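You operate a simulated robot arm through the tools that you are given. There is no shell and no other tool. Be economical: measure what you need, move in short steps, check, and stop when the job is done.

Carry out the task below with a simulated robot arm. There is one attempt and no reset: what you move stays moved.

Task
Put things in order on the desk top. At the end: the teal clip stands where the green paperweight stood; the green paperweight stands where the green marble block stood; the pink clip stands where the teal clip stood; the green marble block is on the green saucer; whatever was shut is shut again. Leave all else as you found it, and nothing knocked over.
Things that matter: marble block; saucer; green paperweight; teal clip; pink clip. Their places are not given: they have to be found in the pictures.

It is judged by the outcome, as a careful person would: the job done as asked, and still so three seconds after it is handed in. It fails if anything else is knocked over, pushed out of place, dropped, spilled or broken.

Robot
A 6-joint arm with a two-finger parallel gripper, fixed in place. Base frame: the origin is at the foot of the arm, x ahead of it, y to its left, z up; the work surface is at about z = 0. Readings come in m, degrees, newtons and seconds.
With the tool pointing down near the work surface it reaches from about 0.14 to 0.58 m from the base axis. Its first joint turns from -66.0 to 66.0 degrees. Payload 2.1 kg.
Tool frame: the origin (TCP) lies between the finger pads and is the grasp point; the fingertips stand 0.03 m ahead of it; z points along the fingers, y is the line along which they close. Largest opening 0.094 m; finger width 0.028, thickness 0.01; the body of the gripper, 0.05 by 0.096 m, starts 0.055 m behind the TCP.
Orientation is that of the tool frame in the base frame, as a unit quaternion [x, y, z, w]. With the fingers straight down and closing along the base's y, the tool's x points along the base's -x, its y along +y and its z along -z.

Tools
- The arm moves only by the tool drive_tool. Its argument "targets" is one flat list of numbers, 7 for each row, row after row: the shift along the base's x, y, z in m, then the turn, a rotation vector about the base's x, y, z in degrees, then the opening, from 0 (shut) to 1 (fully open). In form: [x, y, z, ax, ay, az, gripper, x, y, z, ax, ay, az, gripper, ...]. A call has 1 to 8 rows; each row shifts and turns the commanded pose from where the row before left it. A row lasts 0.2 s, in which the tool goes at most 0.05 m and 8.6 degrees; a call with a longer step from one row to the next is refused whole, and so is a gripper value outside its range. Where a pose cannot be reached the arm comes as near as it can. A force on the tool above 40 N (or 10 N above the force at the start of the call, whichever is more), or a blocked arm, ends the call early, and 0.2 s more pass. The fingers move at their own pace (about 0.072 m/s each) and stop on an object; they squeeze with about 27 N. The grip force told is the motor's: it shows also when the fingers shut on nothing. Time passes only in rows, and 0.2 s behind the last, so rows that do not move let the fingers close. It gives the time, the measured TCP pose, the force on the tool (base axes), the opening and the grip force at its end, in the units of the frame above (readings bear some noise).
- Cameras (640 x 400 px; columns grow to the right, rows downward): "scene" is fixed at [0.0586, -0.3751, 0.4823]; the picture's right is [0.73, -0.69, 0.00], its down [-0.40, -0.42, -0.82] and it looks along [0.56, 0.59, -0.57] (base axes); focal length 309 px, centre (320, 200). "wrist" rides on the gripper at [-0.037, 0, -0.058] in the tool frame; the picture's right is [0.00, -1.00, 0.00], its down [0.97, 0.00, -0.24] and it looks along [0.24, 0.00, 0.97] (tool axes); focal length 218 px, centre (320, 200).
- capture(camera): a new picture of that camera. It takes no simulated time.
- point_at(camera, pixels): for up to 12 pixels [column, row] of the newest picture of that camera ("zoom" is the newest enlarged one), the place [x, y, z] in the base frame of the surface seen there, good to about 0.002 m. It takes no simulated time.
- zoom(camera, box): a new picture of the part [left, top, right, bottom] of that camera's present view, enlarged. It takes no simulated time.
- job_done(): hands the job in; it is judged then, once.

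Work in short steps. Measure before you move; look again where a grasp or a placing could have gone wrong, and mend it. You have 80 turns and 54 pictures in all, those below and enlarged ones among them. Open the gripper and draw the arm clear of the work before you hand the job in, unless the task says otherwise.

The tools are called after ">>>" as name(argument=value, ...) on one line, values as JSON. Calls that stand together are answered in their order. drive_tool: Moves the arm, as the interface text tells. Its arguments: {"type":"object","properties":{"targets":{"type":"array"}},"required":["targets"]} The other tools are called the same way: capture (camera) takes a picture; point_at (camera, pixels) gives the place of the surface under pixels of a picture; zoom (camera, box) takes an enlarged picture of a part of a camera's view; job_done () hands the job in.

At the start:

```text
clock: 0.0
tcp_pos: [0.3552, 0.0001, 0.2365]
orientation: [0.0, 1.0, 0.0, 0.0]
ft_force: [-0.2, 0.3, 0.0]
finger_gap: 0.0941
grip_force: 0.1
```

scene: 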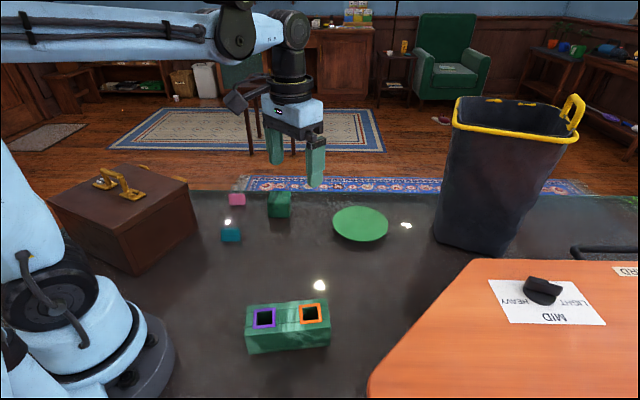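
wrist: 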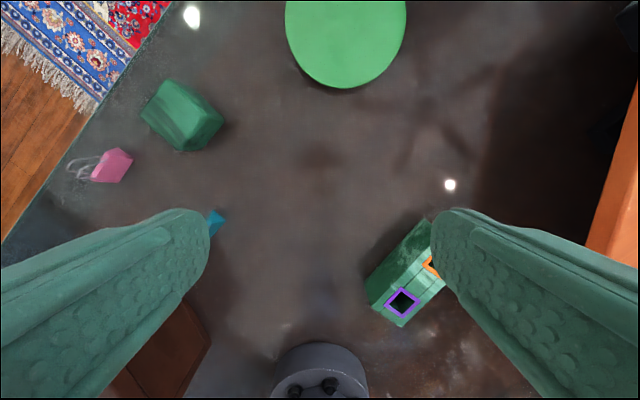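

I start by enlarging the areas with the small things and the box with the two holes.

>>> zoom(camera="scene", box=[200, 170, 440, 320])

>>> zoom(camera="scene", box=[220, 270, 380, 370])

>>> zoom(camera="scene", box=[30, 140, 230, 265])

>>> zoom(camera="scene", box=[460, 230, 640, 342])

```text
2.67 times, centred on (320, 245) of scene
```

zoom: 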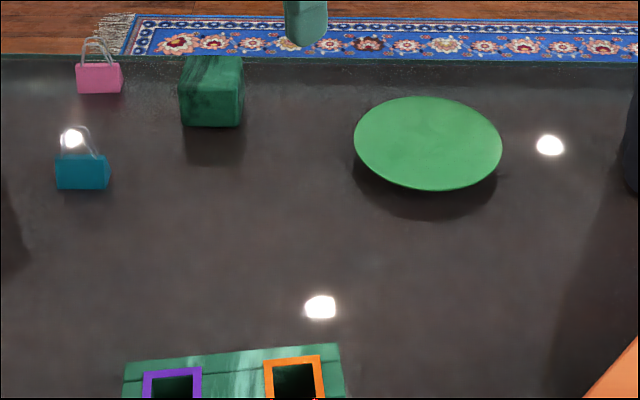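

```text
4.00 times, centred on (300, 320) of scene
```

zoom: 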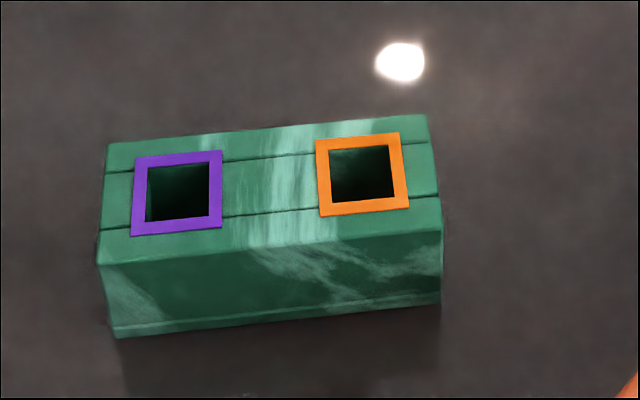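

```text
3.20 times, centred on (130, 202) of scene
```

zoom: 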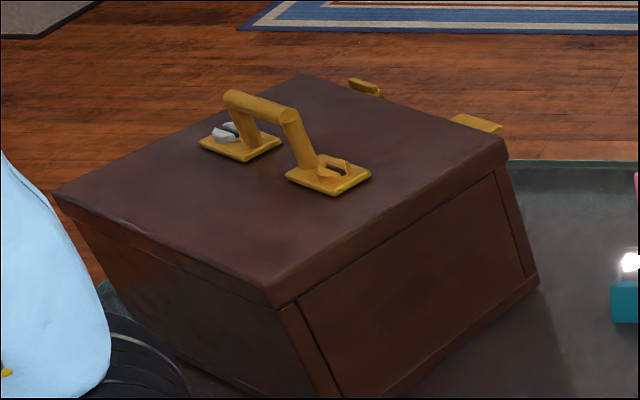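

```text
3.56 times, centred on (550, 286) of scene
```

zoom: 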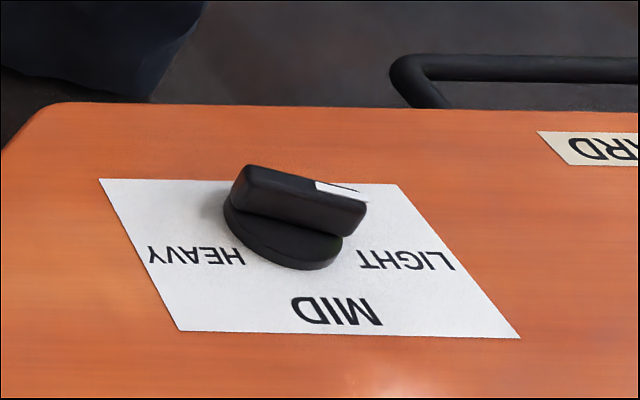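

The cube at (279,204), the two-hole block at (288,327) and a closed chest at (120,215) are all of interest. I measure their places.

>>> capture(camera="scene")

>>> point_at(camera="scene", pixels=[[268, 193], [290, 194], [290, 216], [268, 215], [248, 309], [327, 300], [329, 327], [248, 334], [248, 353], [265, 318], [313, 313], [288, 340]])

>>> point_at(camera="scene", pixels=[[237, 199], [237, 205], [231, 233], [231, 240], [222, 236], [240, 236], [360, 225], [334, 222], [387, 226], [360, 208], [360, 241], [243, 210]])

>>> point_at(camera="scene", pixels=[[50, 202], [125, 166], [187, 184], [115, 233], [115, 173], [105, 186], [135, 192], [145, 167], [178, 178], [196, 229], [135, 275], [120, 178]])

>>> zoom(camera="wrist", box=[60, 60, 260, 185])

```text
47 pictures are left
```

scene: 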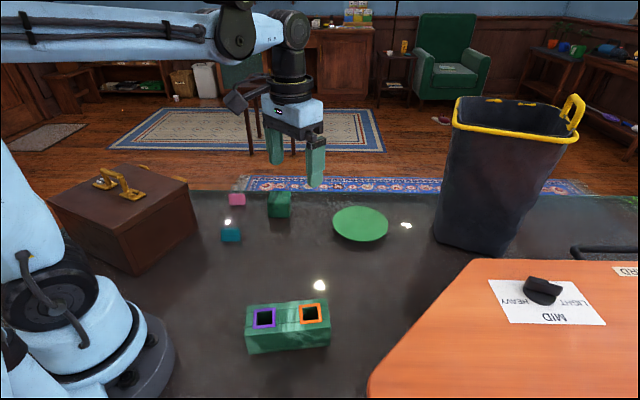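

```text
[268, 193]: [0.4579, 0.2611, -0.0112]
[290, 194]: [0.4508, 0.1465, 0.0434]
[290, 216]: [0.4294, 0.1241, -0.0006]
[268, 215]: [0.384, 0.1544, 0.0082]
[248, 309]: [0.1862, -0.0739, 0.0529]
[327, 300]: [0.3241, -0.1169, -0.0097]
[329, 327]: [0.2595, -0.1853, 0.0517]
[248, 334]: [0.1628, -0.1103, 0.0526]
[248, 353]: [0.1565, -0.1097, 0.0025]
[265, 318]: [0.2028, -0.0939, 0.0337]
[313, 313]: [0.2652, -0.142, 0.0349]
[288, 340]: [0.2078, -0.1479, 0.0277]
```

```text
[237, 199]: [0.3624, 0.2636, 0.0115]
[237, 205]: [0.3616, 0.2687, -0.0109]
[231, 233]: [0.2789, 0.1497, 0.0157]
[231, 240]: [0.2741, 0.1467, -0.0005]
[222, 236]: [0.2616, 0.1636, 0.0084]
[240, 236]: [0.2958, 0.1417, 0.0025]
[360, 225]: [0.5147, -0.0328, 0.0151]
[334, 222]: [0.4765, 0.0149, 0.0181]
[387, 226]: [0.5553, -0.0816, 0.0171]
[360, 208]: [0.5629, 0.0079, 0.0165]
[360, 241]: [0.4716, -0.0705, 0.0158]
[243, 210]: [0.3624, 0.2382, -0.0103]
```

```text
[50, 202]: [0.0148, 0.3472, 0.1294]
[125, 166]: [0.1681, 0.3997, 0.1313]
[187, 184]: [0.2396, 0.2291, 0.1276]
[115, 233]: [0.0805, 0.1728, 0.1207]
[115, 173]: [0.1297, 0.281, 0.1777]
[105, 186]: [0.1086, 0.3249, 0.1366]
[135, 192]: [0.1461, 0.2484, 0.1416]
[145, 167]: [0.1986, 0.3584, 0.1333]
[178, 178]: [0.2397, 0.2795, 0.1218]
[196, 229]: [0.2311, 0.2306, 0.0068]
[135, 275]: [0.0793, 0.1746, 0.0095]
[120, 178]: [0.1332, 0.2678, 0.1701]
```

```text
3.20 times, centred on (160, 122) of wrist
```

zoom: 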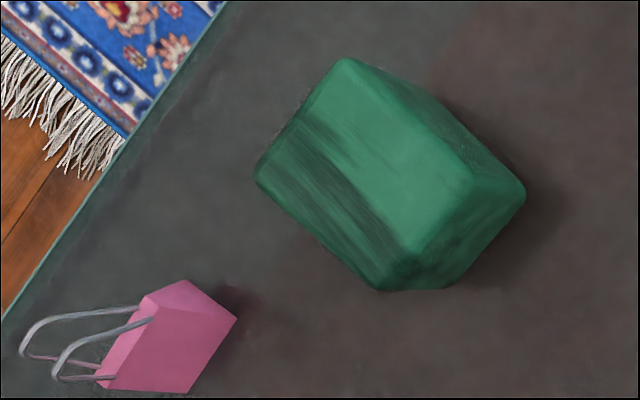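

The chest appears to be a lidded box with hinges along its far edge. Before deciding which thing is the paperweight I raise the arm and look around from above, turning toward the orange device and bin.

>>> drive_tool(targets=[0, -0.04, 0.03, 0, 0, 0, 1, 0, -0.04, 0.03, 0, 0, 0, 1, 0, -0.04, 0.03, 0, 0, 0, 1, 0, -0.04, 0.03, 0, 0, 0, 1, 0, -0.04, 0.02, 0, 0, 0, 1])

>>> capture(camera="wrist")

```text
clock: 1.2
tcp_pos: [0.3558, -0.202, 0.3759]
orientation: [-0.001, 1.0, 0.0, -0.001]
ft_force: [-0.9, -0.6, 0.1]
finger_gap: 0.0939
grip_force: 0.0
```

```text
45 pictures are left
```

wrist: 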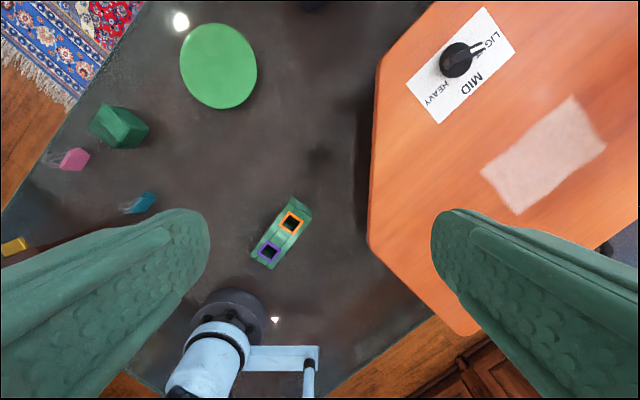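

The orange device carries a dial and a label; I look closer at it and toward the bin.

>>> zoom(camera="wrist", box=[360, 0, 640, 260])

>>> zoom(camera="scene", box=[400, 230, 640, 400])

>>> point_at(camera="wrist", pixels=[[380, 80], [380, 240], [460, 60], [480, 150], [560, 150], [270, 252], [292, 224], [308, 203], [256, 255]])

```text
1.54 times, centred on (500, 130) of wrist
```

zoom: 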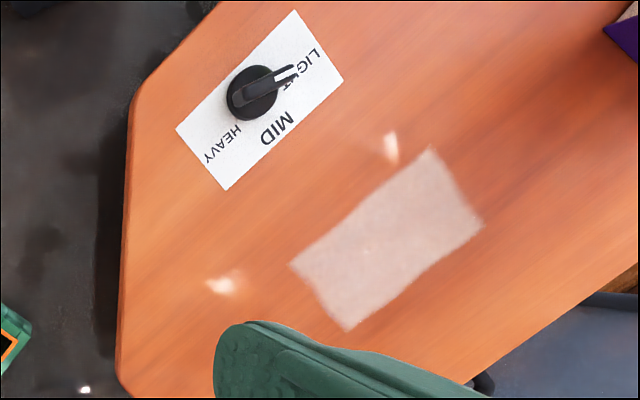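

```text
2.35 times, centred on (520, 315) of scene
```

zoom: 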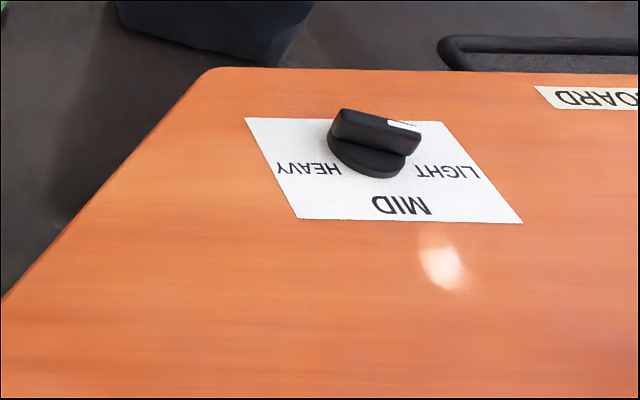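

```text
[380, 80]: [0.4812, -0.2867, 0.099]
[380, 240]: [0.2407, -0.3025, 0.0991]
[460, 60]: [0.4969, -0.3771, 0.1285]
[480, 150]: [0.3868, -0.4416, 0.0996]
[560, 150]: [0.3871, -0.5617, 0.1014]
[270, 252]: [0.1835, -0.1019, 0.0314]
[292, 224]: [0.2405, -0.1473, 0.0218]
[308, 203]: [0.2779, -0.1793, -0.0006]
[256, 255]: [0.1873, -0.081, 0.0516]
```

The orange device has only a dial and nothing green around it, so the chest may hold the paperweight. I move over to view the chest and its hinge side.

>>> drive_tool(targets=[-0.01, 0.045, 0, 0, 0, 0, 1, -0.01, 0.045, 0, 0, 0, 0, 1, -0.01, 0.045, 0, 0, 0, 0, 1, -0.01, 0.045, 0, 0, 0, 0, 1, -0.01, 0.045, 0, 0, 0, 0, 1, -0.01, 0.045, 0, 0, 0, 0, 1, -0.01, 0.045, 0, 0, 0, 0, 1, 0, 0.045, 0, 0, 0, 0, 1])

>>> capture(camera="wrist")

```text
clock: 3.0
tcp_pos: [0.287, 0.1594, 0.3771]
orientation: [0.0, 1.0, 0.0, 0.0]
ft_force: [0.1, -0.1, -0.2]
finger_gap: 0.094
grip_force: 0.1
```

```text
42 pictures are left
```

wrist: 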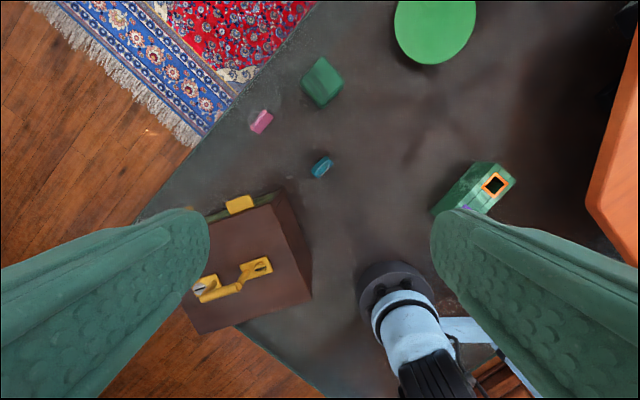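

The chest hinge plates (gold, at (240,204)) sit on its far edge. I turn the tool about -64° so the fingers close across the handle, and move toward the chest at height.

>>> drive_tool(targets=[-0.01, 0.0, 0, 0, 0, -8.5, 1, -0.01, 0, 0, 0, 0, -8.5, 1, -0.01, 0, 0, 0, 0, -8.5, 1, -0.01, 0, 0, 0, 0, -8.5, 1, -0.01, 0, 0, 0, 0, -8.5, 1, -0.01, 0.01, 0, 0, 0, -8.5, 1, -0.01, 0.01, 0, 0, 0, -8.5, 1, -0.01, 0.01, 0, 0, 0, -8.5, 1])

>>> capture(camera="wrist")

```text
clock: 4.8
tcp_pos: [0.2052, 0.1889, 0.3758]
orientation: [0.56, 0.828, 0.001, 0.0]
ft_force: [0.1, -0.1, 1.2]
finger_gap: 0.0939
grip_force: 0.1
```

```text
41 pictures are left
```

wrist: 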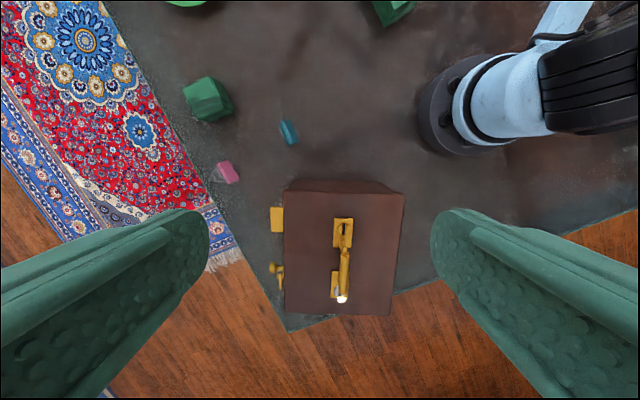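

The chest is now nearly aligned with the picture. I enlarge the lid and measure.

>>> zoom(camera="wrist", box=[250, 170, 420, 325])

>>> point_at(camera="wrist", pixels=[[345, 220], [345, 250], [344, 270], [342, 290], [290, 195], [401, 198], [388, 312], [287, 308], [277, 218], [278, 268], [280, 285], [338, 225]])

```text
2.58 times, centred on (335, 248) of wrist
```

zoom: 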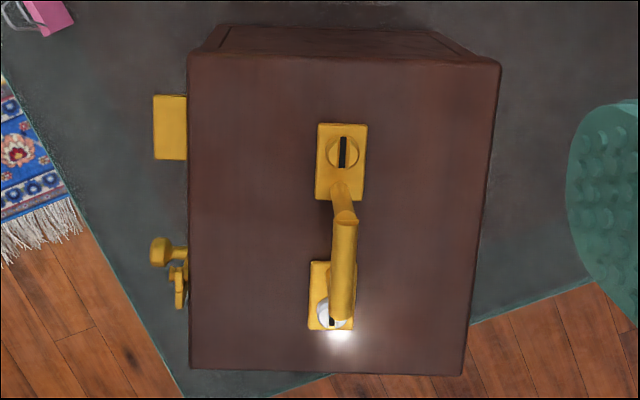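

```text
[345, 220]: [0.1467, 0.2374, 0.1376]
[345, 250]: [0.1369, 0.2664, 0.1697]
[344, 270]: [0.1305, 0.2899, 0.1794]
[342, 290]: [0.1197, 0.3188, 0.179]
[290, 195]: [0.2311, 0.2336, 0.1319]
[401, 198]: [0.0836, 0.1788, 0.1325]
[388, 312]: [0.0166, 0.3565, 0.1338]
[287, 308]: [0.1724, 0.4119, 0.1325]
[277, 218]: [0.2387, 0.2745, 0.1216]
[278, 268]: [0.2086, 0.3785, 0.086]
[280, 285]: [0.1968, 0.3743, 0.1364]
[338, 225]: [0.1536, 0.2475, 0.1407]
```

The far edge (left in this picture) has a flat gold tab and a knob/hook fitting that might be a latch. I move to that side and tilt to see the far face before pulling on anything.

>>> drive_tool(targets=[0.03, 0.01, 0, 0, 0, 0, 1, 0.025, 0.028, -0.01, -2.7, 7.5, 0, 1, 0.02, 0.028, -0.02, -2.7, 7.5, 0, 1, 0.02, 0.028, -0.02, -2.7, 7.5, 0, 1, 0.015, 0.028, -0.02, -2.7, 7.5, 0, 1, 0.015, 0.028, -0.02, -2.7, 7.5, 0, 1, 0, 0.02, -0.01, 0, 0, 0, 1])

>>> capture(camera="wrist")

```text
clock: 6.4
tcp_pos: [0.298, 0.3375, 0.2875]
orientation: [0.545, 0.802, -0.187, -0.155]
ft_force: [0.6, -0.5, 0.2]
finger_gap: 0.094
grip_force: 0.1
out of reach, approached as far as the arm can: row 5, 6, 7
```

```text
39 pictures are left
```

wrist: 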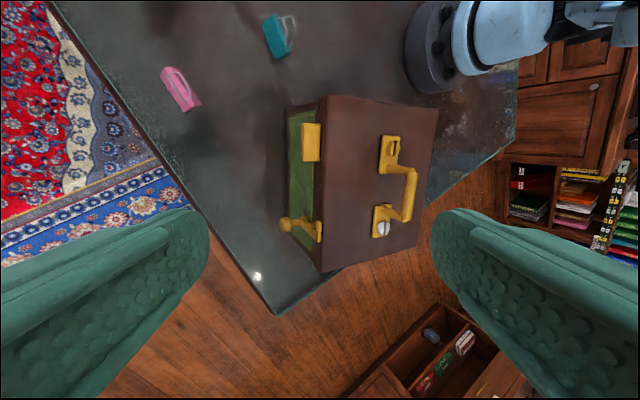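

>>> zoom(camera="wrist", box=[260, 85, 450, 285])

>>> point_at(camera="wrist", pixels=[[310, 125], [310, 158], [285, 224], [300, 224], [316, 225], [293, 140], [300, 190], [300, 110], [297, 240], [305, 238]])

```text
2.00 times, centred on (355, 185) of wrist
```

zoom: 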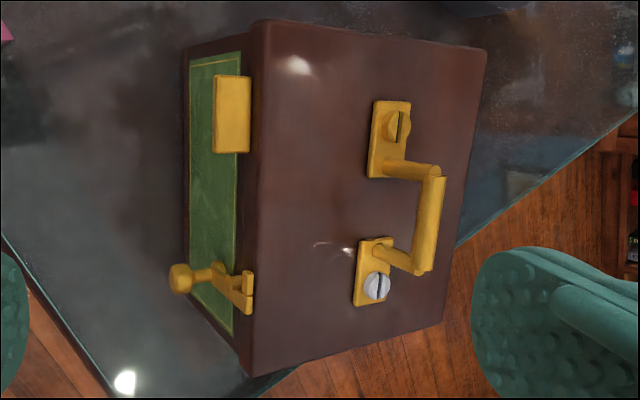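

```text
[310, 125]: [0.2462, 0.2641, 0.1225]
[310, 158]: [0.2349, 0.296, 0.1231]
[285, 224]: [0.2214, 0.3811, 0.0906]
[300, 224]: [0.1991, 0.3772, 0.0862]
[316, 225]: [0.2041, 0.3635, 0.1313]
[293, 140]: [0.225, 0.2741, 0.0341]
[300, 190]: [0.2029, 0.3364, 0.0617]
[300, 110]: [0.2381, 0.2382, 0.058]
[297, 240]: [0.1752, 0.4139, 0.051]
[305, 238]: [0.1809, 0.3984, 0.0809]
```

The far side face has a green panel, a gold tab on the lid and a gold hook/knob fitting near (295,225). I zoom hard on these.

>>> zoom(camera="wrist", box=[270, 205, 334, 245])

>>> zoom(camera="wrist", box=[285, 110, 349, 150])

>>> zoom(camera="scene", box=[40, 155, 210, 290])

```text
10.00 times, centred on (302, 225) of wrist
```

zoom: 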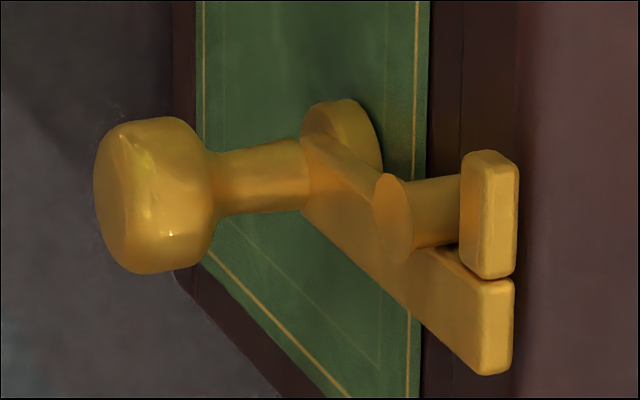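

```text
10.00 times, centred on (317, 130) of wrist
```

zoom: 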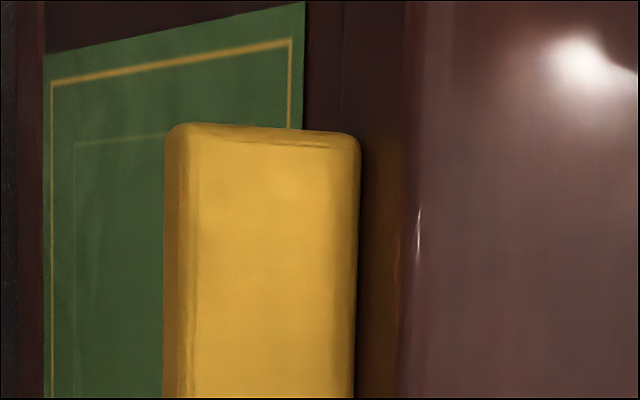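

```text
2.96 times, centred on (125, 222) of scene
```

zoom: 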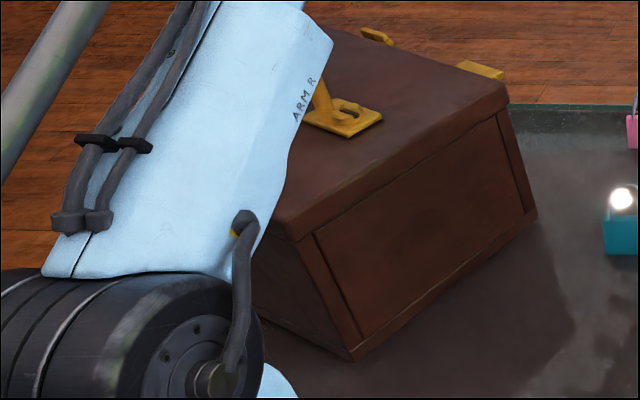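

The hook is a bar pivoting on the body with a knob, next to a peg on the lid. I measure its parts to understand whether it is engaged.

>>> zoom(camera="wrist", box=[270, 205, 334, 245])

>>> point_at(camera="zoom", pixels=[[130, 200], [190, 150], [290, 180], [345, 120], [340, 190], [393, 220], [435, 205], [490, 165], [490, 260], [495, 300], [490, 360], [410, 280]])

>>> point_at(camera="wrist", pixels=[[390, 146], [397, 172], [412, 175], [408, 218], [382, 222], [394, 137], [383, 232], [335, 110], [325, 265], [410, 240], [325, 170], [318, 150]])

```text
10.00 times, centred on (302, 225) of wrist
```

zoom: 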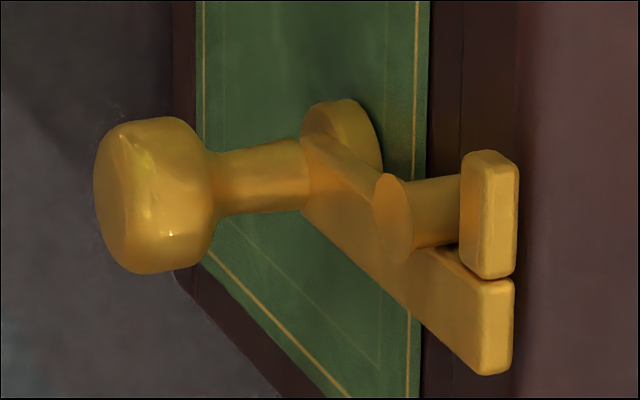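

```text
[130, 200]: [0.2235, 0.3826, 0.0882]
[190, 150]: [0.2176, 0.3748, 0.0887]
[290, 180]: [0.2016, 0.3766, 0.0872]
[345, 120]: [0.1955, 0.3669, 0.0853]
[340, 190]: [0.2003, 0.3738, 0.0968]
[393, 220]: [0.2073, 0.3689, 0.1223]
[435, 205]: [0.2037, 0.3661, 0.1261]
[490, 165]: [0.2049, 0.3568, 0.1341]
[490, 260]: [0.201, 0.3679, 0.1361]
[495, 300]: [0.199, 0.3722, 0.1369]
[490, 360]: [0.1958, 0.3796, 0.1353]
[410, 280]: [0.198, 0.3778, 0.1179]
```

```text
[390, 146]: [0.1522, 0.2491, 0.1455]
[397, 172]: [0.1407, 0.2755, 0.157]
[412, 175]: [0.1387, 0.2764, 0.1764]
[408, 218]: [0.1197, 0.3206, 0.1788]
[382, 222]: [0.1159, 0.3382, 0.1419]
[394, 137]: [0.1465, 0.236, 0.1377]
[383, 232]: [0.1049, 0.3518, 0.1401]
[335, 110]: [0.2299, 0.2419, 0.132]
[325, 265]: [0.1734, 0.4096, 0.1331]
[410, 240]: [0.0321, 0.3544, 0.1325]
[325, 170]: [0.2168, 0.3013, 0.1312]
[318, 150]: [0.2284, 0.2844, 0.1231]
```

Working along the chest axes (yaw ≈18°), the hook's head lies over the lid's peg at z≈0.13, so it must be swung aside toward the far end before the lid opens from the tab side. I first untilt the tool stepwise and see how the pose follows.

>>> drive_tool(targets=[-0.01, -0.01, 0, 2.7, -7.5, 0, 0.6, -0.01, 0, 0, 2.7, -7.5, 0, 0.3, -0.01, 0, 0, 2.7, -7.5, 0, 0.3])

```text
clock: 7.2
tcp_pos: [0.2865, 0.3489, 0.2943]
orientation: [0.56, 0.827, -0.02, -0.033]
ft_force: [-0.1, -0.3, 0.4]
finger_gap: 0.0281
grip_force: 0.0
out of reach, approached as far as the arm can: row 3
```

Tilt left is about 4° and yaw needs −3.7°. I correct these and move over the start point beside the hook, staying high.

>>> drive_tool(targets=[-0.03, -0.003, 0, 0, -4.4, 0, 0.32, -0.029, -0.004, -0.02, 0, 0, -3.7, 0.32, 0, 0, -0.02, 0, 0, 0, 0.32, 0, 0, 0, 0, 0, 0, 0.32])

```text
clock: 8.2
tcp_pos: [0.259, 0.3875, 0.2675]
orientation: [0.587, 0.81, 0.0, -0.001]
ft_force: [0.5, -0.2, 1.3]
finger_gap: 0.0304
grip_force: 0.0
out of reach, approached as far as the arm can: row 1, 2, 3
```

The reading does not match the command yet; I let it settle with idle rows.

>>> drive_tool(targets=[0, 0, 0, 0, 0, 0, 0.32, 0, 0, 0, 0, 0, 0, 0.32])

```text
clock: 8.8
tcp_pos: [0.2595, 0.3863, 0.2678]
orientation: [0.586, 0.81, 0.001, -0.001]
ft_force: [-0.9, -0.3, 0.5]
finger_gap: 0.0299
grip_force: 0.0
```

It has settled, vertical, with yaw 18°. I move to the start point beside the hook and down to z≈0.20.

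>>> drive_tool(targets=[-0.016, -0.022, -0.005, 0, 0, 0, 0.32, -0.0155, -0.022, -0.013, 0, 0, 0, 0.32, 0, 0, -0.035, 0, 0, 0, 0.32, 0, 0, -0.015, 0, 0, 0, 0.32, 0, 0, 0, 0, 0, 0, 0.32])

>>> capture(camera="wrist")

```text
clock: 10.0
tcp_pos: [0.259, 0.3875, 0.2637]
orientation: [0.586, 0.81, 0.001, 0.0]
ft_force: [0.5, 0.2, 0.1]
finger_gap: 0.0301
grip_force: 0.2
out of reach, approached as far as the arm can: row 1, 2, 3, 4
```

```text
33 pictures are left
```

wrist: 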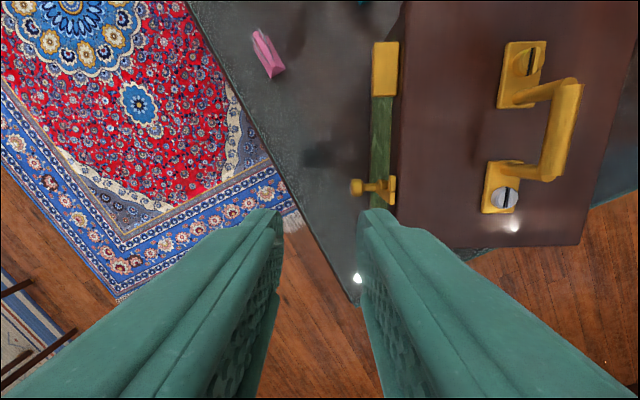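

The arm stalls here: at azimuth 56° and yaw −72° the wrist is likely at its joint limit. I turn the tool +90° so the fingers close along the chest's long edge and the camera sits on the hook side.

>>> drive_tool(targets=[0, 0, 0.01, 0, 0, 8.5, 0, 0, 0, 0.01, 0, 0, 8.5, 0, 0, 0, 0, 0, 0, 8.5, 0, 0, 0, 0, 0, 0, 8.5, 0, 0, 0, 0, 0, 0, 8.5, 0, 0, 0, 0, 0, 0, 8.5, 0, 0, 0, 0, 0, 0, 8.5, 0, 0, 0, 0, 0, 0, 8.5, 0])

>>> drive_tool(targets=[0, 0, 0, 0, 0, 7.5, 0, 0, 0, 0, 0, 0, 7.5, 0, 0, 0, 0, 0, 0, 7, 0, 0, 0, 0, 0, 0, 0, 0])

```text
clock: 11.8
tcp_pos: [0.2586, 0.387, 0.282]
orientation: [0.032, 0.999, 0.0, -0.001]
ft_force: [-0.1, -0.2, 0.1]
finger_gap: 0.0001
grip_force: 26.9
```

```text
clock: 12.8
tcp_pos: [0.2592, 0.3885, 0.2826]
orientation: [-0.159, 0.987, 0.0, 0.0]
ft_force: [-0.3, 0.5, 0.7]
finger_gap: 0.0
grip_force: 27.0
```

Rotation works. I now go to beside the hook (target ≈(0.214, 0.340)), at z≈0.205 and look.

>>> drive_tool(targets=[-0.023, -0.024, 0, 0, 0, 0, 0, -0.0225, -0.0245, -0.01, 0, 0, 0, 0, 0, 0, -0.04, 0, 0, 0, 0, 0, 0, -0.03, 0, 0, 0, 0, 0, 0, 0, 0, 0, 0, 0])

>>> zoom(camera="wrist", box=[200, 150, 440, 400])

```text
clock: 14.0
tcp_pos: [0.2537, 0.391, 0.2621]
orientation: [-0.158, 0.987, 0.0, -0.001]
ft_force: [-0.1, -0.1, -0.4]
finger_gap: 0.0001
grip_force: 27.1
out of reach, approached as far as the arm can: row 1, 2, 3, 4
```

```text
1.60 times, centred on (320, 275) of wrist
```

zoom: 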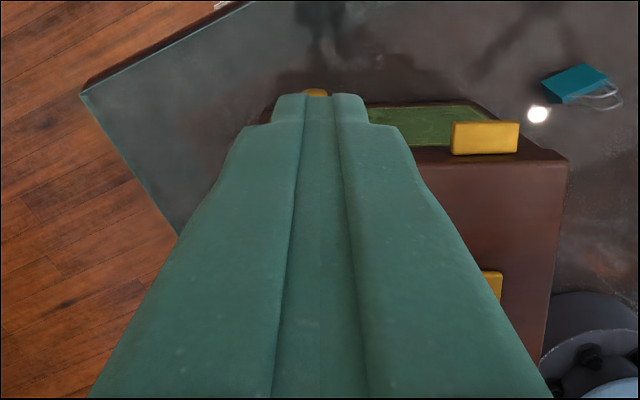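

The arm cannot go further left here: the limit fits the first joint's 66° with a lateral tool offset of ~0.07 m. Before fighting for the chest I recheck the two green marble candidates and the area near the bin, so I back off toward the middle.

>>> drive_tool(targets=[0.01, -0.03, 0.02, 0, 0, -3, 0.5, 0.02, -0.045, 0.02, 0, 0, -3, 1, 0.02, -0.045, 0.02, 0, 0, -3, 1, 0.01, -0.045, 0.02, 0, 0, -3, 1, 0.01, -0.045, 0.02, 0, 0, -3, 1, 0.01, -0.045, 0.01, 0, 0, -3, 1, 0.0, -0.045, 0.01, 0, 0, 0, 1])

>>> capture(camera="wrist")

>>> zoom(camera="scene", box=[255, 180, 303, 225])

```text
refused: row 2 steps farther than a row can; nothing moved
```

```text
31 pictures are left
```

wrist: 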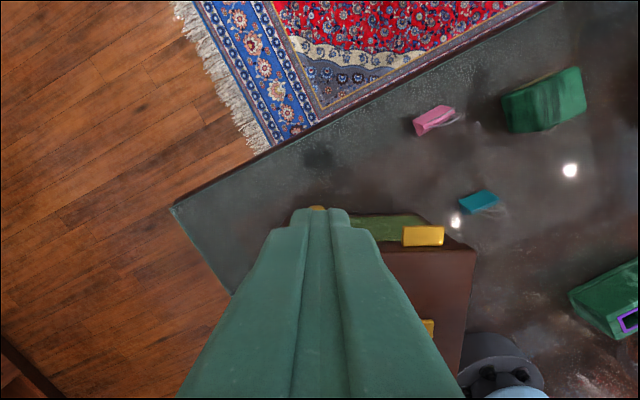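

```text
8.89 times, centred on (279, 202) of scene
```

zoom: 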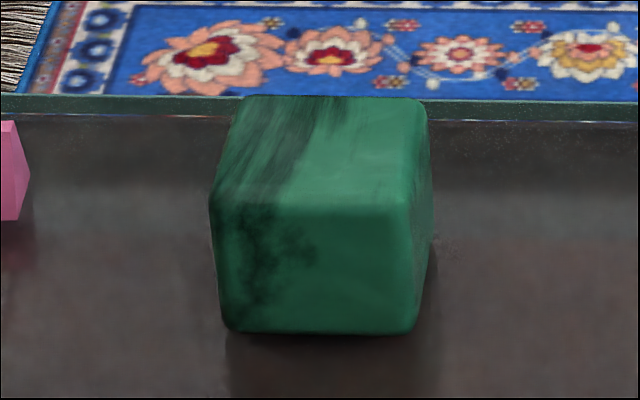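

One row was too long. I repeat with shorter rows, going to the middle at height.

>>> drive_tool(targets=[0.01, -0.03, 0.02, 0, 0, -3, 0.5, 0.01, -0.043, 0.02, 0, 0, -3, 1, 0.01, -0.043, 0.02, 0, 0, -3, 1, 0.0, -0.045, 0.02, 0, 0, -3, 1, -0.01, -0.045, 0.01, 0, 0, -3, 1, -0.01, -0.045, 0, 0, 0, -3, 1, 0.0, -0.045, 0.0, 0, 0, 0, 1, 0, -0.045, 0, 0, 0, 0, 1])

>>> zoom(camera="wrist", box=[200, 0, 640, 275])

```text
clock: 15.8
tcp_pos: [0.3543, 0.1253, 0.4285]
orientation: [-0.001, 1.0, 0.0, -0.002]
ft_force: [1.3, 0.0, 0.5]
finger_gap: 0.0941
grip_force: 0.0
out of reach, approached as far as the arm can: row 1, 2, 3, 4, 5, 6, 7, 8
```

```text
1.45 times, centred on (420, 138) of wrist
```

zoom: 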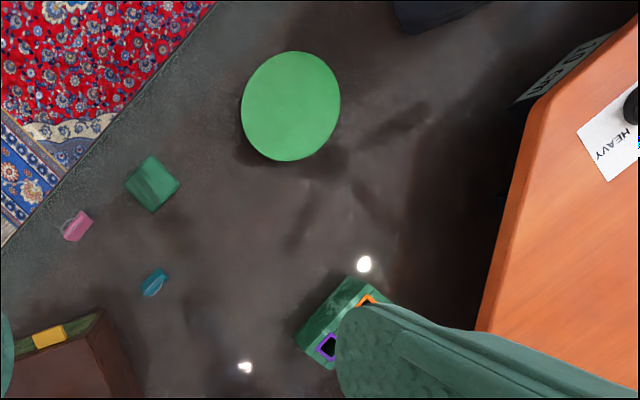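

There is lettering on the orange device's side near (590,48) of the wrist view. I zoom on that.

>>> zoom(camera="wrist", box=[540, 0, 640, 80])

>>> drive_tool(targets=[0.02, -0.045, 0, 0, 0, 0, 1, 0.02, -0.045, 0, 0, 0, 0, 1, 0.02, -0.045, 0, 0, 0, 0, 1, 0.02, -0.045, 0, 0, 0, 0, 1, 0.01, -0.045, 0, 0, 0, 0, 1])

>>> capture(camera="wrist")

```text
5.00 times, centred on (590, 40) of wrist
```

zoom: 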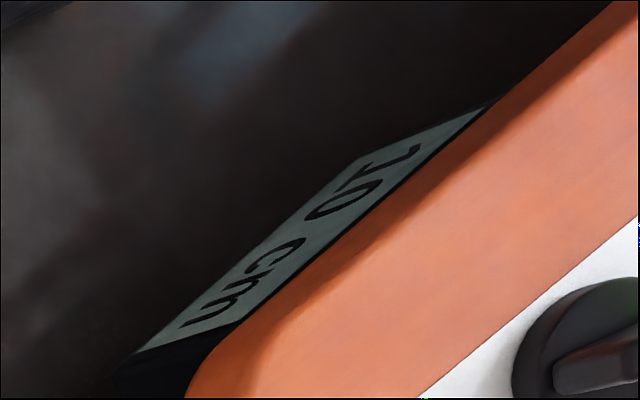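

```text
clock: 17.0
tcp_pos: [0.4099, -0.0757, 0.3916]
orientation: [-0.002, 1.0, 0.002, -0.001]
ft_force: [-0.2, 0.2, -0.3]
finger_gap: 0.0939
grip_force: 0.0
out of reach, approached as far as the arm can: row 2, 3, 4, 5
```

```text
27 pictures are left
```

wrist: 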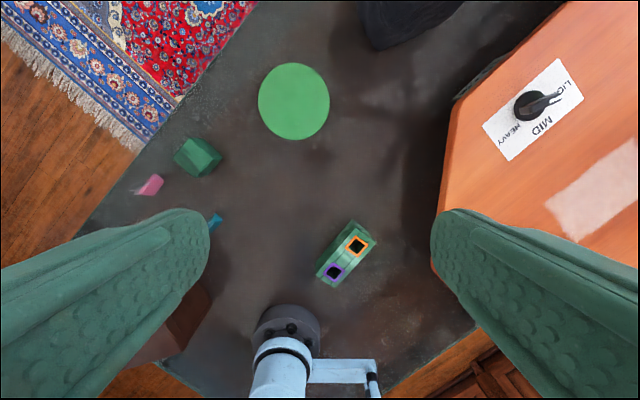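

The device just has a "10 cm" display, no compartment. I look closely from above at the two-hole block.

>>> zoom(camera="wrist", box=[300, 210, 396, 294])

```text
4.76 times, centred on (348, 252) of wrist
```

zoom: 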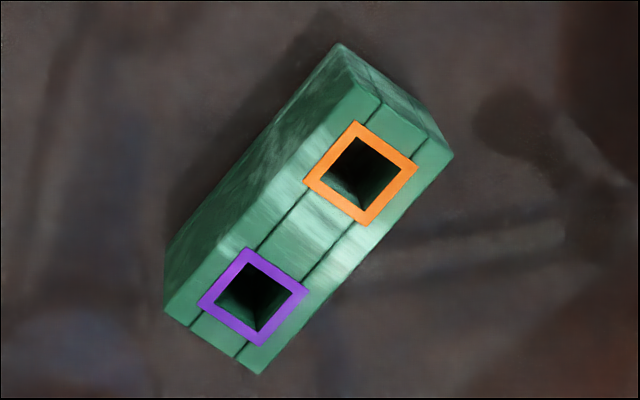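

Both sockets are empty, so that is just a stand and the chest should hold the paperweight. I will twist the hook's knob using a tilted tool; first I move toward a staging point at (0.33,0.20,0.30) with yaw +18°.

>>> drive_tool(targets=[-0.011, 0.04, -0.013, 0, 0, 2.6, 1, -0.011, 0.04, -0.013, 0, 0, 2.6, 1, -0.011, 0.04, -0.013, 0, 0, 2.6, 0.8, -0.011, 0.04, -0.013, 0, 0, 2.6, 0.55, -0.011, 0.04, -0.013, 0, 0, 2.6, 0.55, -0.011, 0.04, -0.013, 0, 0, 2.6, 0.55, -0.011, 0.04, -0.013, 0, 0, 2.6, 0.55, 0, 0, 0, 0, 0, 0, 0.55])

>>> drive_tool(targets=[0, 0, 0, 7.6, 2.5, 0, 0.55, 0, 0, 0, 7.6, 2.5, 0, 0.55, 0, 0, 0, 7.6, 2.5, 0, 0.55, 0, 0, 0, 7.6, 2.5, 0, 0.55, 0, 0, 0, -2.34, 7.12, 0, 0.55, 0, 0, 0, -2.34, 7.12, 0, 0.55, 0, 0, 0, 0, 0, 0, 0.55])

```text
clock: 18.8
tcp_pos: [0.3907, 0.2093, 0.3426]
orientation: [-0.16, 0.987, 0.0, -0.001]
ft_force: [0.1, -0.1, 0.7]
finger_gap: 0.0516
grip_force: 0.1
out of reach, approached as far as the arm can: row 1, 2, 3, 4, 5, 6
```

```text
clock: 20.4
tcp_pos: [0.4044, 0.2138, 0.3498]
orientation: [-0.117, 0.946, 0.25, -0.168]
ft_force: [-1.2, -0.6, 0.3]
finger_gap: 0.0518
grip_force: 0.1
out of reach, approached as far as the arm can: row 2, 3, 4
```

Tilt achieved. The tool is at (0.404,0.214,0.350); I step toward the approach point (0.257,0.339,0.166), checking halfway.

>>> drive_tool(targets=[-0.025, 0.02, -0.029, 0, 0, 0, 0.55, -0.025, 0.02, -0.029, 0, 0, 0, 0.55, -0.025, 0.02, -0.029, 0, 0, 0, 0.55, -0.025, 0.02, -0.029, 0, 0, 0, 0.55, 0, 0, 0, 0, 0, 0, 0.55])

```text
clock: 21.6
tcp_pos: [0.335, 0.3102, 0.2978]
orientation: [-0.116, 0.946, 0.25, -0.168]
ft_force: [0.0, 0.8, 0.3]
finger_gap: 0.0516
grip_force: 0.2
out of reach, approached as far as the arm can: row 2, 3, 4
```

The motion slid along some limit. I probe by going straight down from here.

>>> drive_tool(targets=[0, 0, -0.03, 0, 0, 0, 0.55, 0, 0, -0.03, 0, 0, 0, 0.55, 0, 0, -0.03, 0, 0, 0, 0.55, 0, 0, 0, 0, 0, 0, 0.55])

```text
clock: 22.6
tcp_pos: [0.3538, 0.3186, 0.2855]
orientation: [-0.116, 0.946, 0.25, -0.168]
ft_force: [-0.6, -0.3, -0.8]
finger_gap: 0.0516
grip_force: 0.1
out of reach, approached as far as the arm can: row 1, 2, 3
```

Since the tilt attempt the arm behaves oddly, as if in another elbow/wrist configuration. I take a scene picture to see the arm.

>>> capture(camera="scene")

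```text
25 pictures are left
```

scene: 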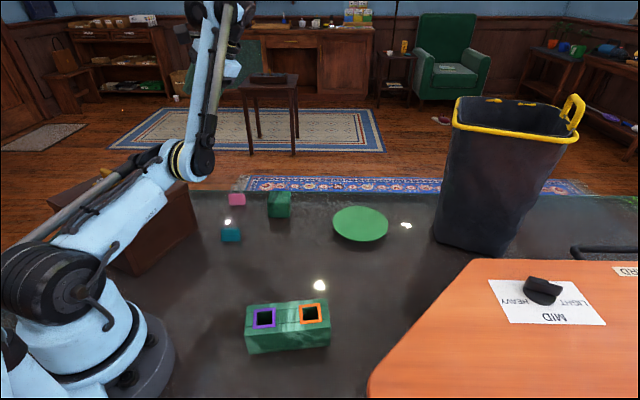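

The elbow has flipped to "down" (elbow low at (195,160), forearm rising), which explains the limits. I will undo the tilt, move to the middle, stretch outward past full reach and come back so the elbow can flip up again.

>>> drive_tool(targets=[0.01, -0.02, 0.01, 2.34, -7.12, 0, 0.55, 0.01, -0.02, 0.01, 2.34, -7.12, 0, 0.55, 0.01, -0.03, 0, -7.6, -2.5, 0, 0.55, 0.01, -0.03, 0, -7.6, -2.5, 0, 0.55, 0, -0.03, 0, -7.6, -2.5, 0, 0.55, 0, -0.03, 0, -7.6, -2.5, 0, 0.55, 0, -0.03, 0, 0, 0, -7, 0.55, 0, -0.03, 0, 0, 0, -7, 0.55])

>>> drive_tool(targets=[0.02, -0.03, 0.02, 0, 0, -4.3, 0.55, 0.04, -0.02, 0.02, 0, 0, 0, 0.55, 0.04, 0, 0.02, 0, 0, 0, 0.55, 0.04, 0, 0.02, 0, 0, 0, 0.55, 0.04, 0, 0.02, 0, 0, 0, 0.55, 0.04, 0, 0.02, 0, 0, 0, 0.55])

```text
clock: 24.4
tcp_pos: [0.438, 0.1156, 0.3203]
orientation: [-0.037, 0.999, 0.0, -0.002]
ft_force: [-0.7, -0.7, 0.7]
finger_gap: 0.052
grip_force: 0.1
out of reach, approached as far as the arm can: row 2, 5, 6, 7, 8
```

```text
clock: 25.8
tcp_pos: [0.486, 0.0586, 0.3258]
orientation: [-0.001, 1.0, 0.001, -0.002]
ft_force: [-0.4, 0.6, -0.4]
finger_gap: 0.0518
grip_force: 0.0
out of reach, approached as far as the arm can: row 2, 3, 4, 5, 6
```

Now at the reach limit (0.486,0.059,0.326). I pull back inward and down and see whether it follows.

>>> drive_tool(targets=[-0.02, -0.01, -0.03, 0, 0, 0, 0.55, -0.02, -0.01, -0.03, 0, 0, 0, 0.55, -0.02, -0.01, -0.03, 0, 0, 0, 0.55, -0.02, 0, -0.01, 0, 0, 0, 0.55])

>>> capture(camera="scene")

```text
clock: 26.8
tcp_pos: [0.4639, 0.0364, 0.2608]
orientation: [-0.001, 1.0, 0.0, -0.002]
ft_force: [0.6, 0.0, 0.9]
finger_gap: 0.0517
grip_force: 0.1
out of reach, approached as far as the arm can: row 2, 3, 4
```

```text
24 pictures are left
```

scene: 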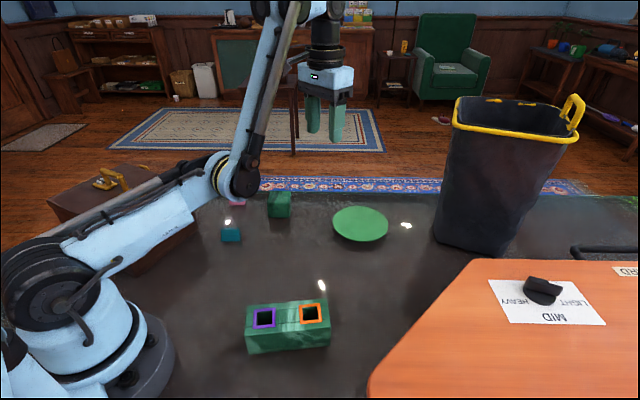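

Still elbow-down. I repeat what flipped it originally: press beyond the limit with a tilt, then return untilting and pulling in.

>>> drive_tool(targets=[0.03, 0, 0.03, 0, 0, 0, 0.55, 0.03, 0, 0.03, 0, 7.5, 0, 0.55, 0.04, 0, 0, 0, 7.5, 0, 0.55, 0.04, 0, 0, 0, 7.5, 0, 0.55, 0.04, 0, 0, 0, 7.5, 0, 0.55, -0.03, 0, -0.02, 0, -7.5, 0, 0.55, -0.04, 0, -0.02, 0, -7.5, 0, 0.55, -0.04, 0, -0.02, 0, -7.5, 0, 0.55])

>>> drive_tool(targets=[-0.03, 0, -0.03, 0, -7.5, 0, 0.55, -0.03, 0, -0.03, 0, 0, 0, 0.55, 0, 0, 0, 0, 0, 0, 0.55])

```text
clock: 27.9
tcp_pos: [0.483, 0.0293, 0.2256]
orientation: [0.002, 0.98, 0.0, -0.198]
ft_force: [2.3, 1.8, -6.7]
finger_gap: 0.0518
grip_force: 0.0
out of reach, approached as far as the arm can: row 2, 3, 4, 5
stopped in row 5: the force on the tool passed its limit (the readings are from after the stop); the commanded pose is now the measured one
```

```text
clock: 28.2
tcp_pos: [0.4809, 0.0294, 0.2229]
orientation: [0.005, 0.983, 0.0, -0.182]
ft_force: [0.4, 1.3, -1.3]
finger_gap: 0.0519
grip_force: 0.0
out of reach, approached as far as the arm can: row 1
stopped in row 1: the force on the tool passed its limit (the readings are from after the stop); the commanded pose is now the measured one
```

A force stopped the motion; I look at the scene right away.

>>> capture(camera="scene")

```text
23 pictures are left
```

scene: 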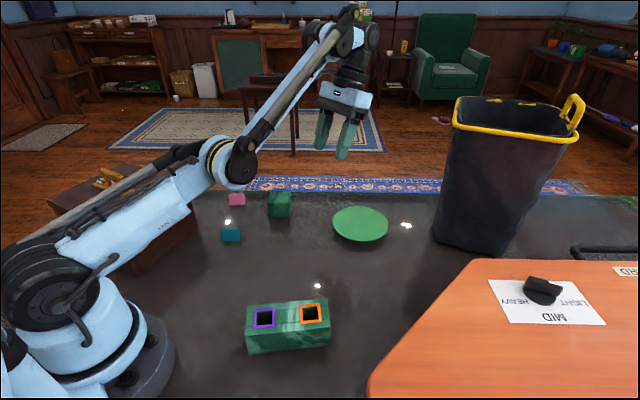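

Nothing touches; the arm is nearly straight. The upper arm seems to be at its lower limit, so pushing out and down should take the elbow through straight to the "up" side.

>>> drive_tool(targets=[0.015, 0, -0.01, 0, -5, 0, 0.55, 0.015, 0, -0.01, 0, -5, 0, 0.55, 0.015, 0, -0.01, 0, -5, 0, 0.55, 0.015, 0, -0.015, 0, -5, 0, 0.55, 0.01, 0, -0.02, 0, 0, 0, 0.55, 0.01, 0, -0.02, 0, 0, 0, 0.55])

```text
clock: 29.6
tcp_pos: [0.5717, 0.0293, 0.1444]
orientation: [0.004, 1.0, 0.001, -0.007]
ft_force: [-0.7, 0.5, -0.1]
finger_gap: 0.0516
grip_force: 0.0
out of reach, approached as far as the arm can: row 4
```

Now at (0.572, 0.029, 0.144), far and low. I pull straight back at this height and check that it follows.

>>> drive_tool(targets=[-0.02, 0, 0, 0, 0, 0, 0.55, -0.04, 0, 0.01, 0, 0, 0, 0.55, -0.04, 0, 0.01, 0, 0, 0, 0.55, -0.04, 0, 0.02, 0, 0, 0, 0.55, -0.04, 0, 0.02, 0, 0, 0, 0.55, 0, 0, 0, 0, 0, 0, 0.55])

>>> capture(camera="scene")

```text
clock: 31.0
tcp_pos: [0.4613, 0.0321, 0.2618]
orientation: [0.004, 1.0, 0.001, -0.008]
ft_force: [0.2, 0.8, 0.2]
finger_gap: 0.0518
grip_force: 0.0
out of reach, approached as far as the arm can: row 1, 2, 3, 4, 5
```

```text
22 pictures are left
```

scene: 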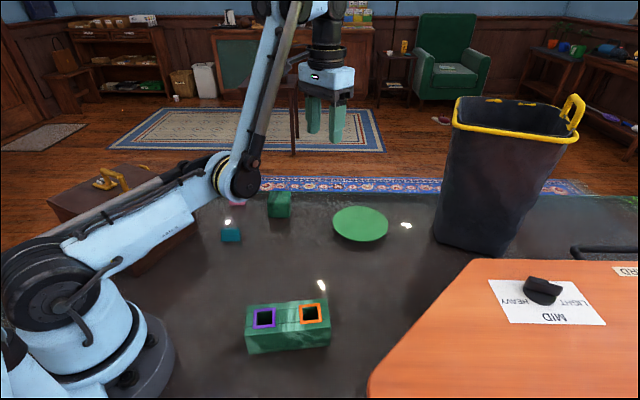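

Still elbow-down, so it must go lower while far out. I go out at y≈0.09 (clear of saucer and cube) and lower further before pulling in.

>>> drive_tool(targets=[0.03, 0.015, -0.03, 0, 0, 0, 0.55, 0.03, 0.015, -0.03, 0, 0, 0, 0.55, 0.03, 0.015, -0.03, 0, 0, 0, 0.55, 0.01, 0.015, -0.03, 0, 0, 0, 0.55, 0, 0, -0.025, 0, 0, 0, 0.55, 0, 0, -0.025, 0, 0, 0, 0.55, 0, 0, -0.02, 0, 0, 0, 0.55])

>>> drive_tool(targets=[-0.02, 0, 0, 0, 0, 0, 0.55, -0.02, 0, 0.01, 0, 0, 0, 0.55, 0, 0, 0, 0, 0, 0, 0.55])

```text
clock: 32.6
tcp_pos: [0.5841, 0.0967, 0.0828]
orientation: [0.004, 1.0, 0.001, -0.009]
ft_force: [0.2, -0.5, 0.1]
finger_gap: 0.0516
grip_force: 0.0
out of reach, approached as far as the arm can: row 1, 5, 6, 7
```

```text
clock: 33.4
tcp_pos: [0.5441, 0.096, 0.0944]
orientation: [0.005, 1.0, 0.001, -0.008]
ft_force: [0.7, 0.0, -0.5]
finger_gap: 0.0518
grip_force: 0.0
out of reach, approached as far as the arm can: row 1
```

It followed inward this time. I continue pulling in and up to verify the elbow.

>>> drive_tool(targets=[-0.03, -0.01, 0.02, 0, 0, 0, 0.55, -0.03, -0.01, 0.03, 0, 0, 0, 0.55, -0.03, -0.01, 0.03, 0, 0, 0, 0.55, -0.03, 0, 0.02, 0, 0, 0, 0.55, -0.03, 0, 0.02, 0, 0, 0, 0.55, 0, 0, 0, 0, 0, 0, 0.55])

>>> capture(camera="scene")

```text
clock: 34.8
tcp_pos: [0.3929, 0.0664, 0.214]
orientation: [0.004, 1.0, 0.001, -0.009]
ft_force: [-1.2, 0.1, 0.0]
finger_gap: 0.0515
grip_force: 0.1
```

```text
21 pictures are left
```

scene: 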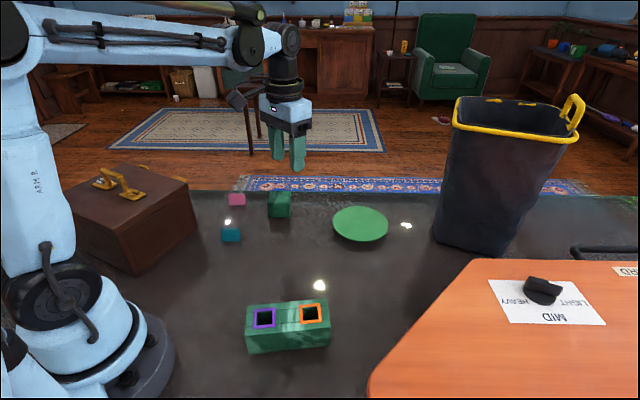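

Elbow is up again and everything stands as before. I move to beside the hook at z≈0.21 with yaw +18°, gripper closed.

>>> drive_tool(targets=[-0.019, 0.035, 0, 0, 0, 2.6, 0.3, -0.019, 0.035, 0, 0, 0, 2.6, 0, -0.019, 0.035, 0, 0, 0, 2.6, 0, -0.019, 0.035, 0, 0, 0, 2.6, 0, -0.019, 0.035, 0, 0, 0, 2.6, 0, -0.019, 0.035, 0, 0, 0, 2.6, 0, -0.019, 0.034, 0, 0, 0, 2.6, 0])

>>> drive_tool(targets=[-0.023, 0.015, 0, 0, 0, 0, 0, -0.023, 0.014, 0, 0, 0, 0, 0, 0, 0, 0, 0, 0, 0, 0])

```text
clock: 36.4
tcp_pos: [0.26, 0.3113, 0.2142]
orientation: [-0.154, 0.988, -0.001, -0.008]
ft_force: [-0.1, 0.0, 0.4]
finger_gap: 0.0
grip_force: 26.6
```

```text
clock: 37.2
tcp_pos: [0.2124, 0.3397, 0.215]
orientation: [-0.152, 0.988, 0.0, -0.007]
ft_force: [-0.3, 0.0, 1.2]
finger_gap: 0.0002
grip_force: 26.7
```

Reachable vertically now. I look at the hook from here to refine its geometry before pushing.

>>> zoom(camera="wrist", box=[200, 130, 440, 280])

```text
2.67 times, centred on (320, 205) of wrist
```

zoom: 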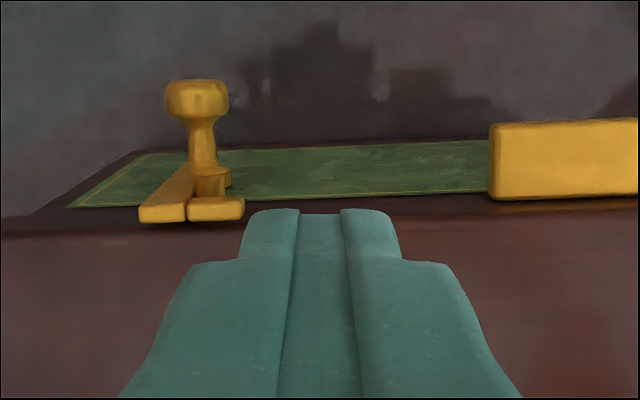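

The view confirms it: the hook head (188–244, 198–220 in the zoom) lies over the peg. I measure the relevant points.

>>> point_at(camera="zoom", pixels=[[240, 201], [240, 217], [195, 201], [195, 217], [183, 201], [145, 217], [210, 180], [210, 170], [205, 130], [225, 180], [198, 92], [260, 228]])

```text
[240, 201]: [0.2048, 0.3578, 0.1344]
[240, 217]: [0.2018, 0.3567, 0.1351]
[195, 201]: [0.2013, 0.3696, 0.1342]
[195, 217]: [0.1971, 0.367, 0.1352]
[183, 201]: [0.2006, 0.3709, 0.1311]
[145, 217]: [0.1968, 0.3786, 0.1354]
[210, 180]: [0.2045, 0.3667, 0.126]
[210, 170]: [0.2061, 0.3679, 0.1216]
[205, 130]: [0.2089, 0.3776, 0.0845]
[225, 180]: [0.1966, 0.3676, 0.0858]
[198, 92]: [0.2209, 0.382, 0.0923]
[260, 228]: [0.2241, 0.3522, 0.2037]
```

Head top is z≈0.135, peg top ≈0.127. I lower closed fingertips to z≈0.129 beside the head and push it gently along +y'.

>>> drive_tool(targets=[0.002, 0.0006, -0.03, 0, 0, 0, 0, 0, 0, -0.026, 0, 0, 0, 0, 0, 0, 0, 0, 0, 0, 0])

>>> drive_tool(targets=[-0.0025, 0.0076, 0, 0, 0, 0, 0, -0.0025, 0.0076, 0, 0, 0, 0, 0, -0.0025, 0.0076, 0, 0, 0, 0, 0, -0.0025, 0.0076, 0.001, 0, 0, 0, 0, -0.0025, 0.0076, 0.001, 0, 0, 0, 0, 0, 0, 0, 0, 0, 0, 0])

>>> zoom(camera="wrist", box=[200, 130, 440, 280])

```text
clock: 37.8
tcp_pos: [0.2159, 0.3393, 0.1626]
orientation: [-0.154, 0.988, -0.001, -0.009]
ft_force: [0.3, 1.1, 23.8]
finger_gap: 0.0002
grip_force: 26.7
stopped in row 3: the force on the tool passed its limit (the readings are from after the stop); the commanded pose is now the measured one
```

```text
clock: 38.3
tcp_pos: [0.2154, 0.3428, 0.1629]
orientation: [-0.151, 0.988, -0.008, -0.009]
ft_force: [-0.4, -0.4, 14.8]
finger_gap: 0.0001
grip_force: 26.7
stopped in row 2: the force on the tool passed its limit (the readings are from after the stop); the commanded pose is now the measured one
```

```text
2.67 times, centred on (320, 205) of wrist
```

zoom: 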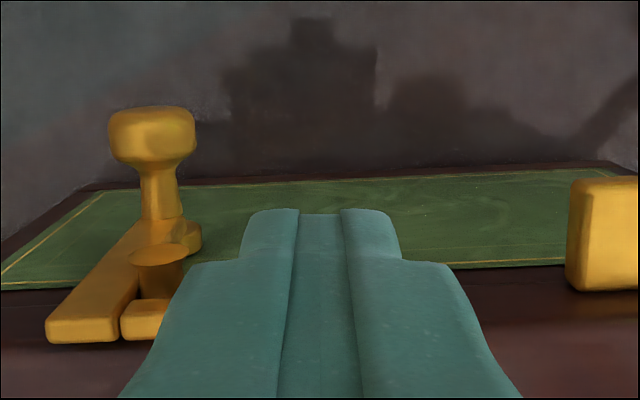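

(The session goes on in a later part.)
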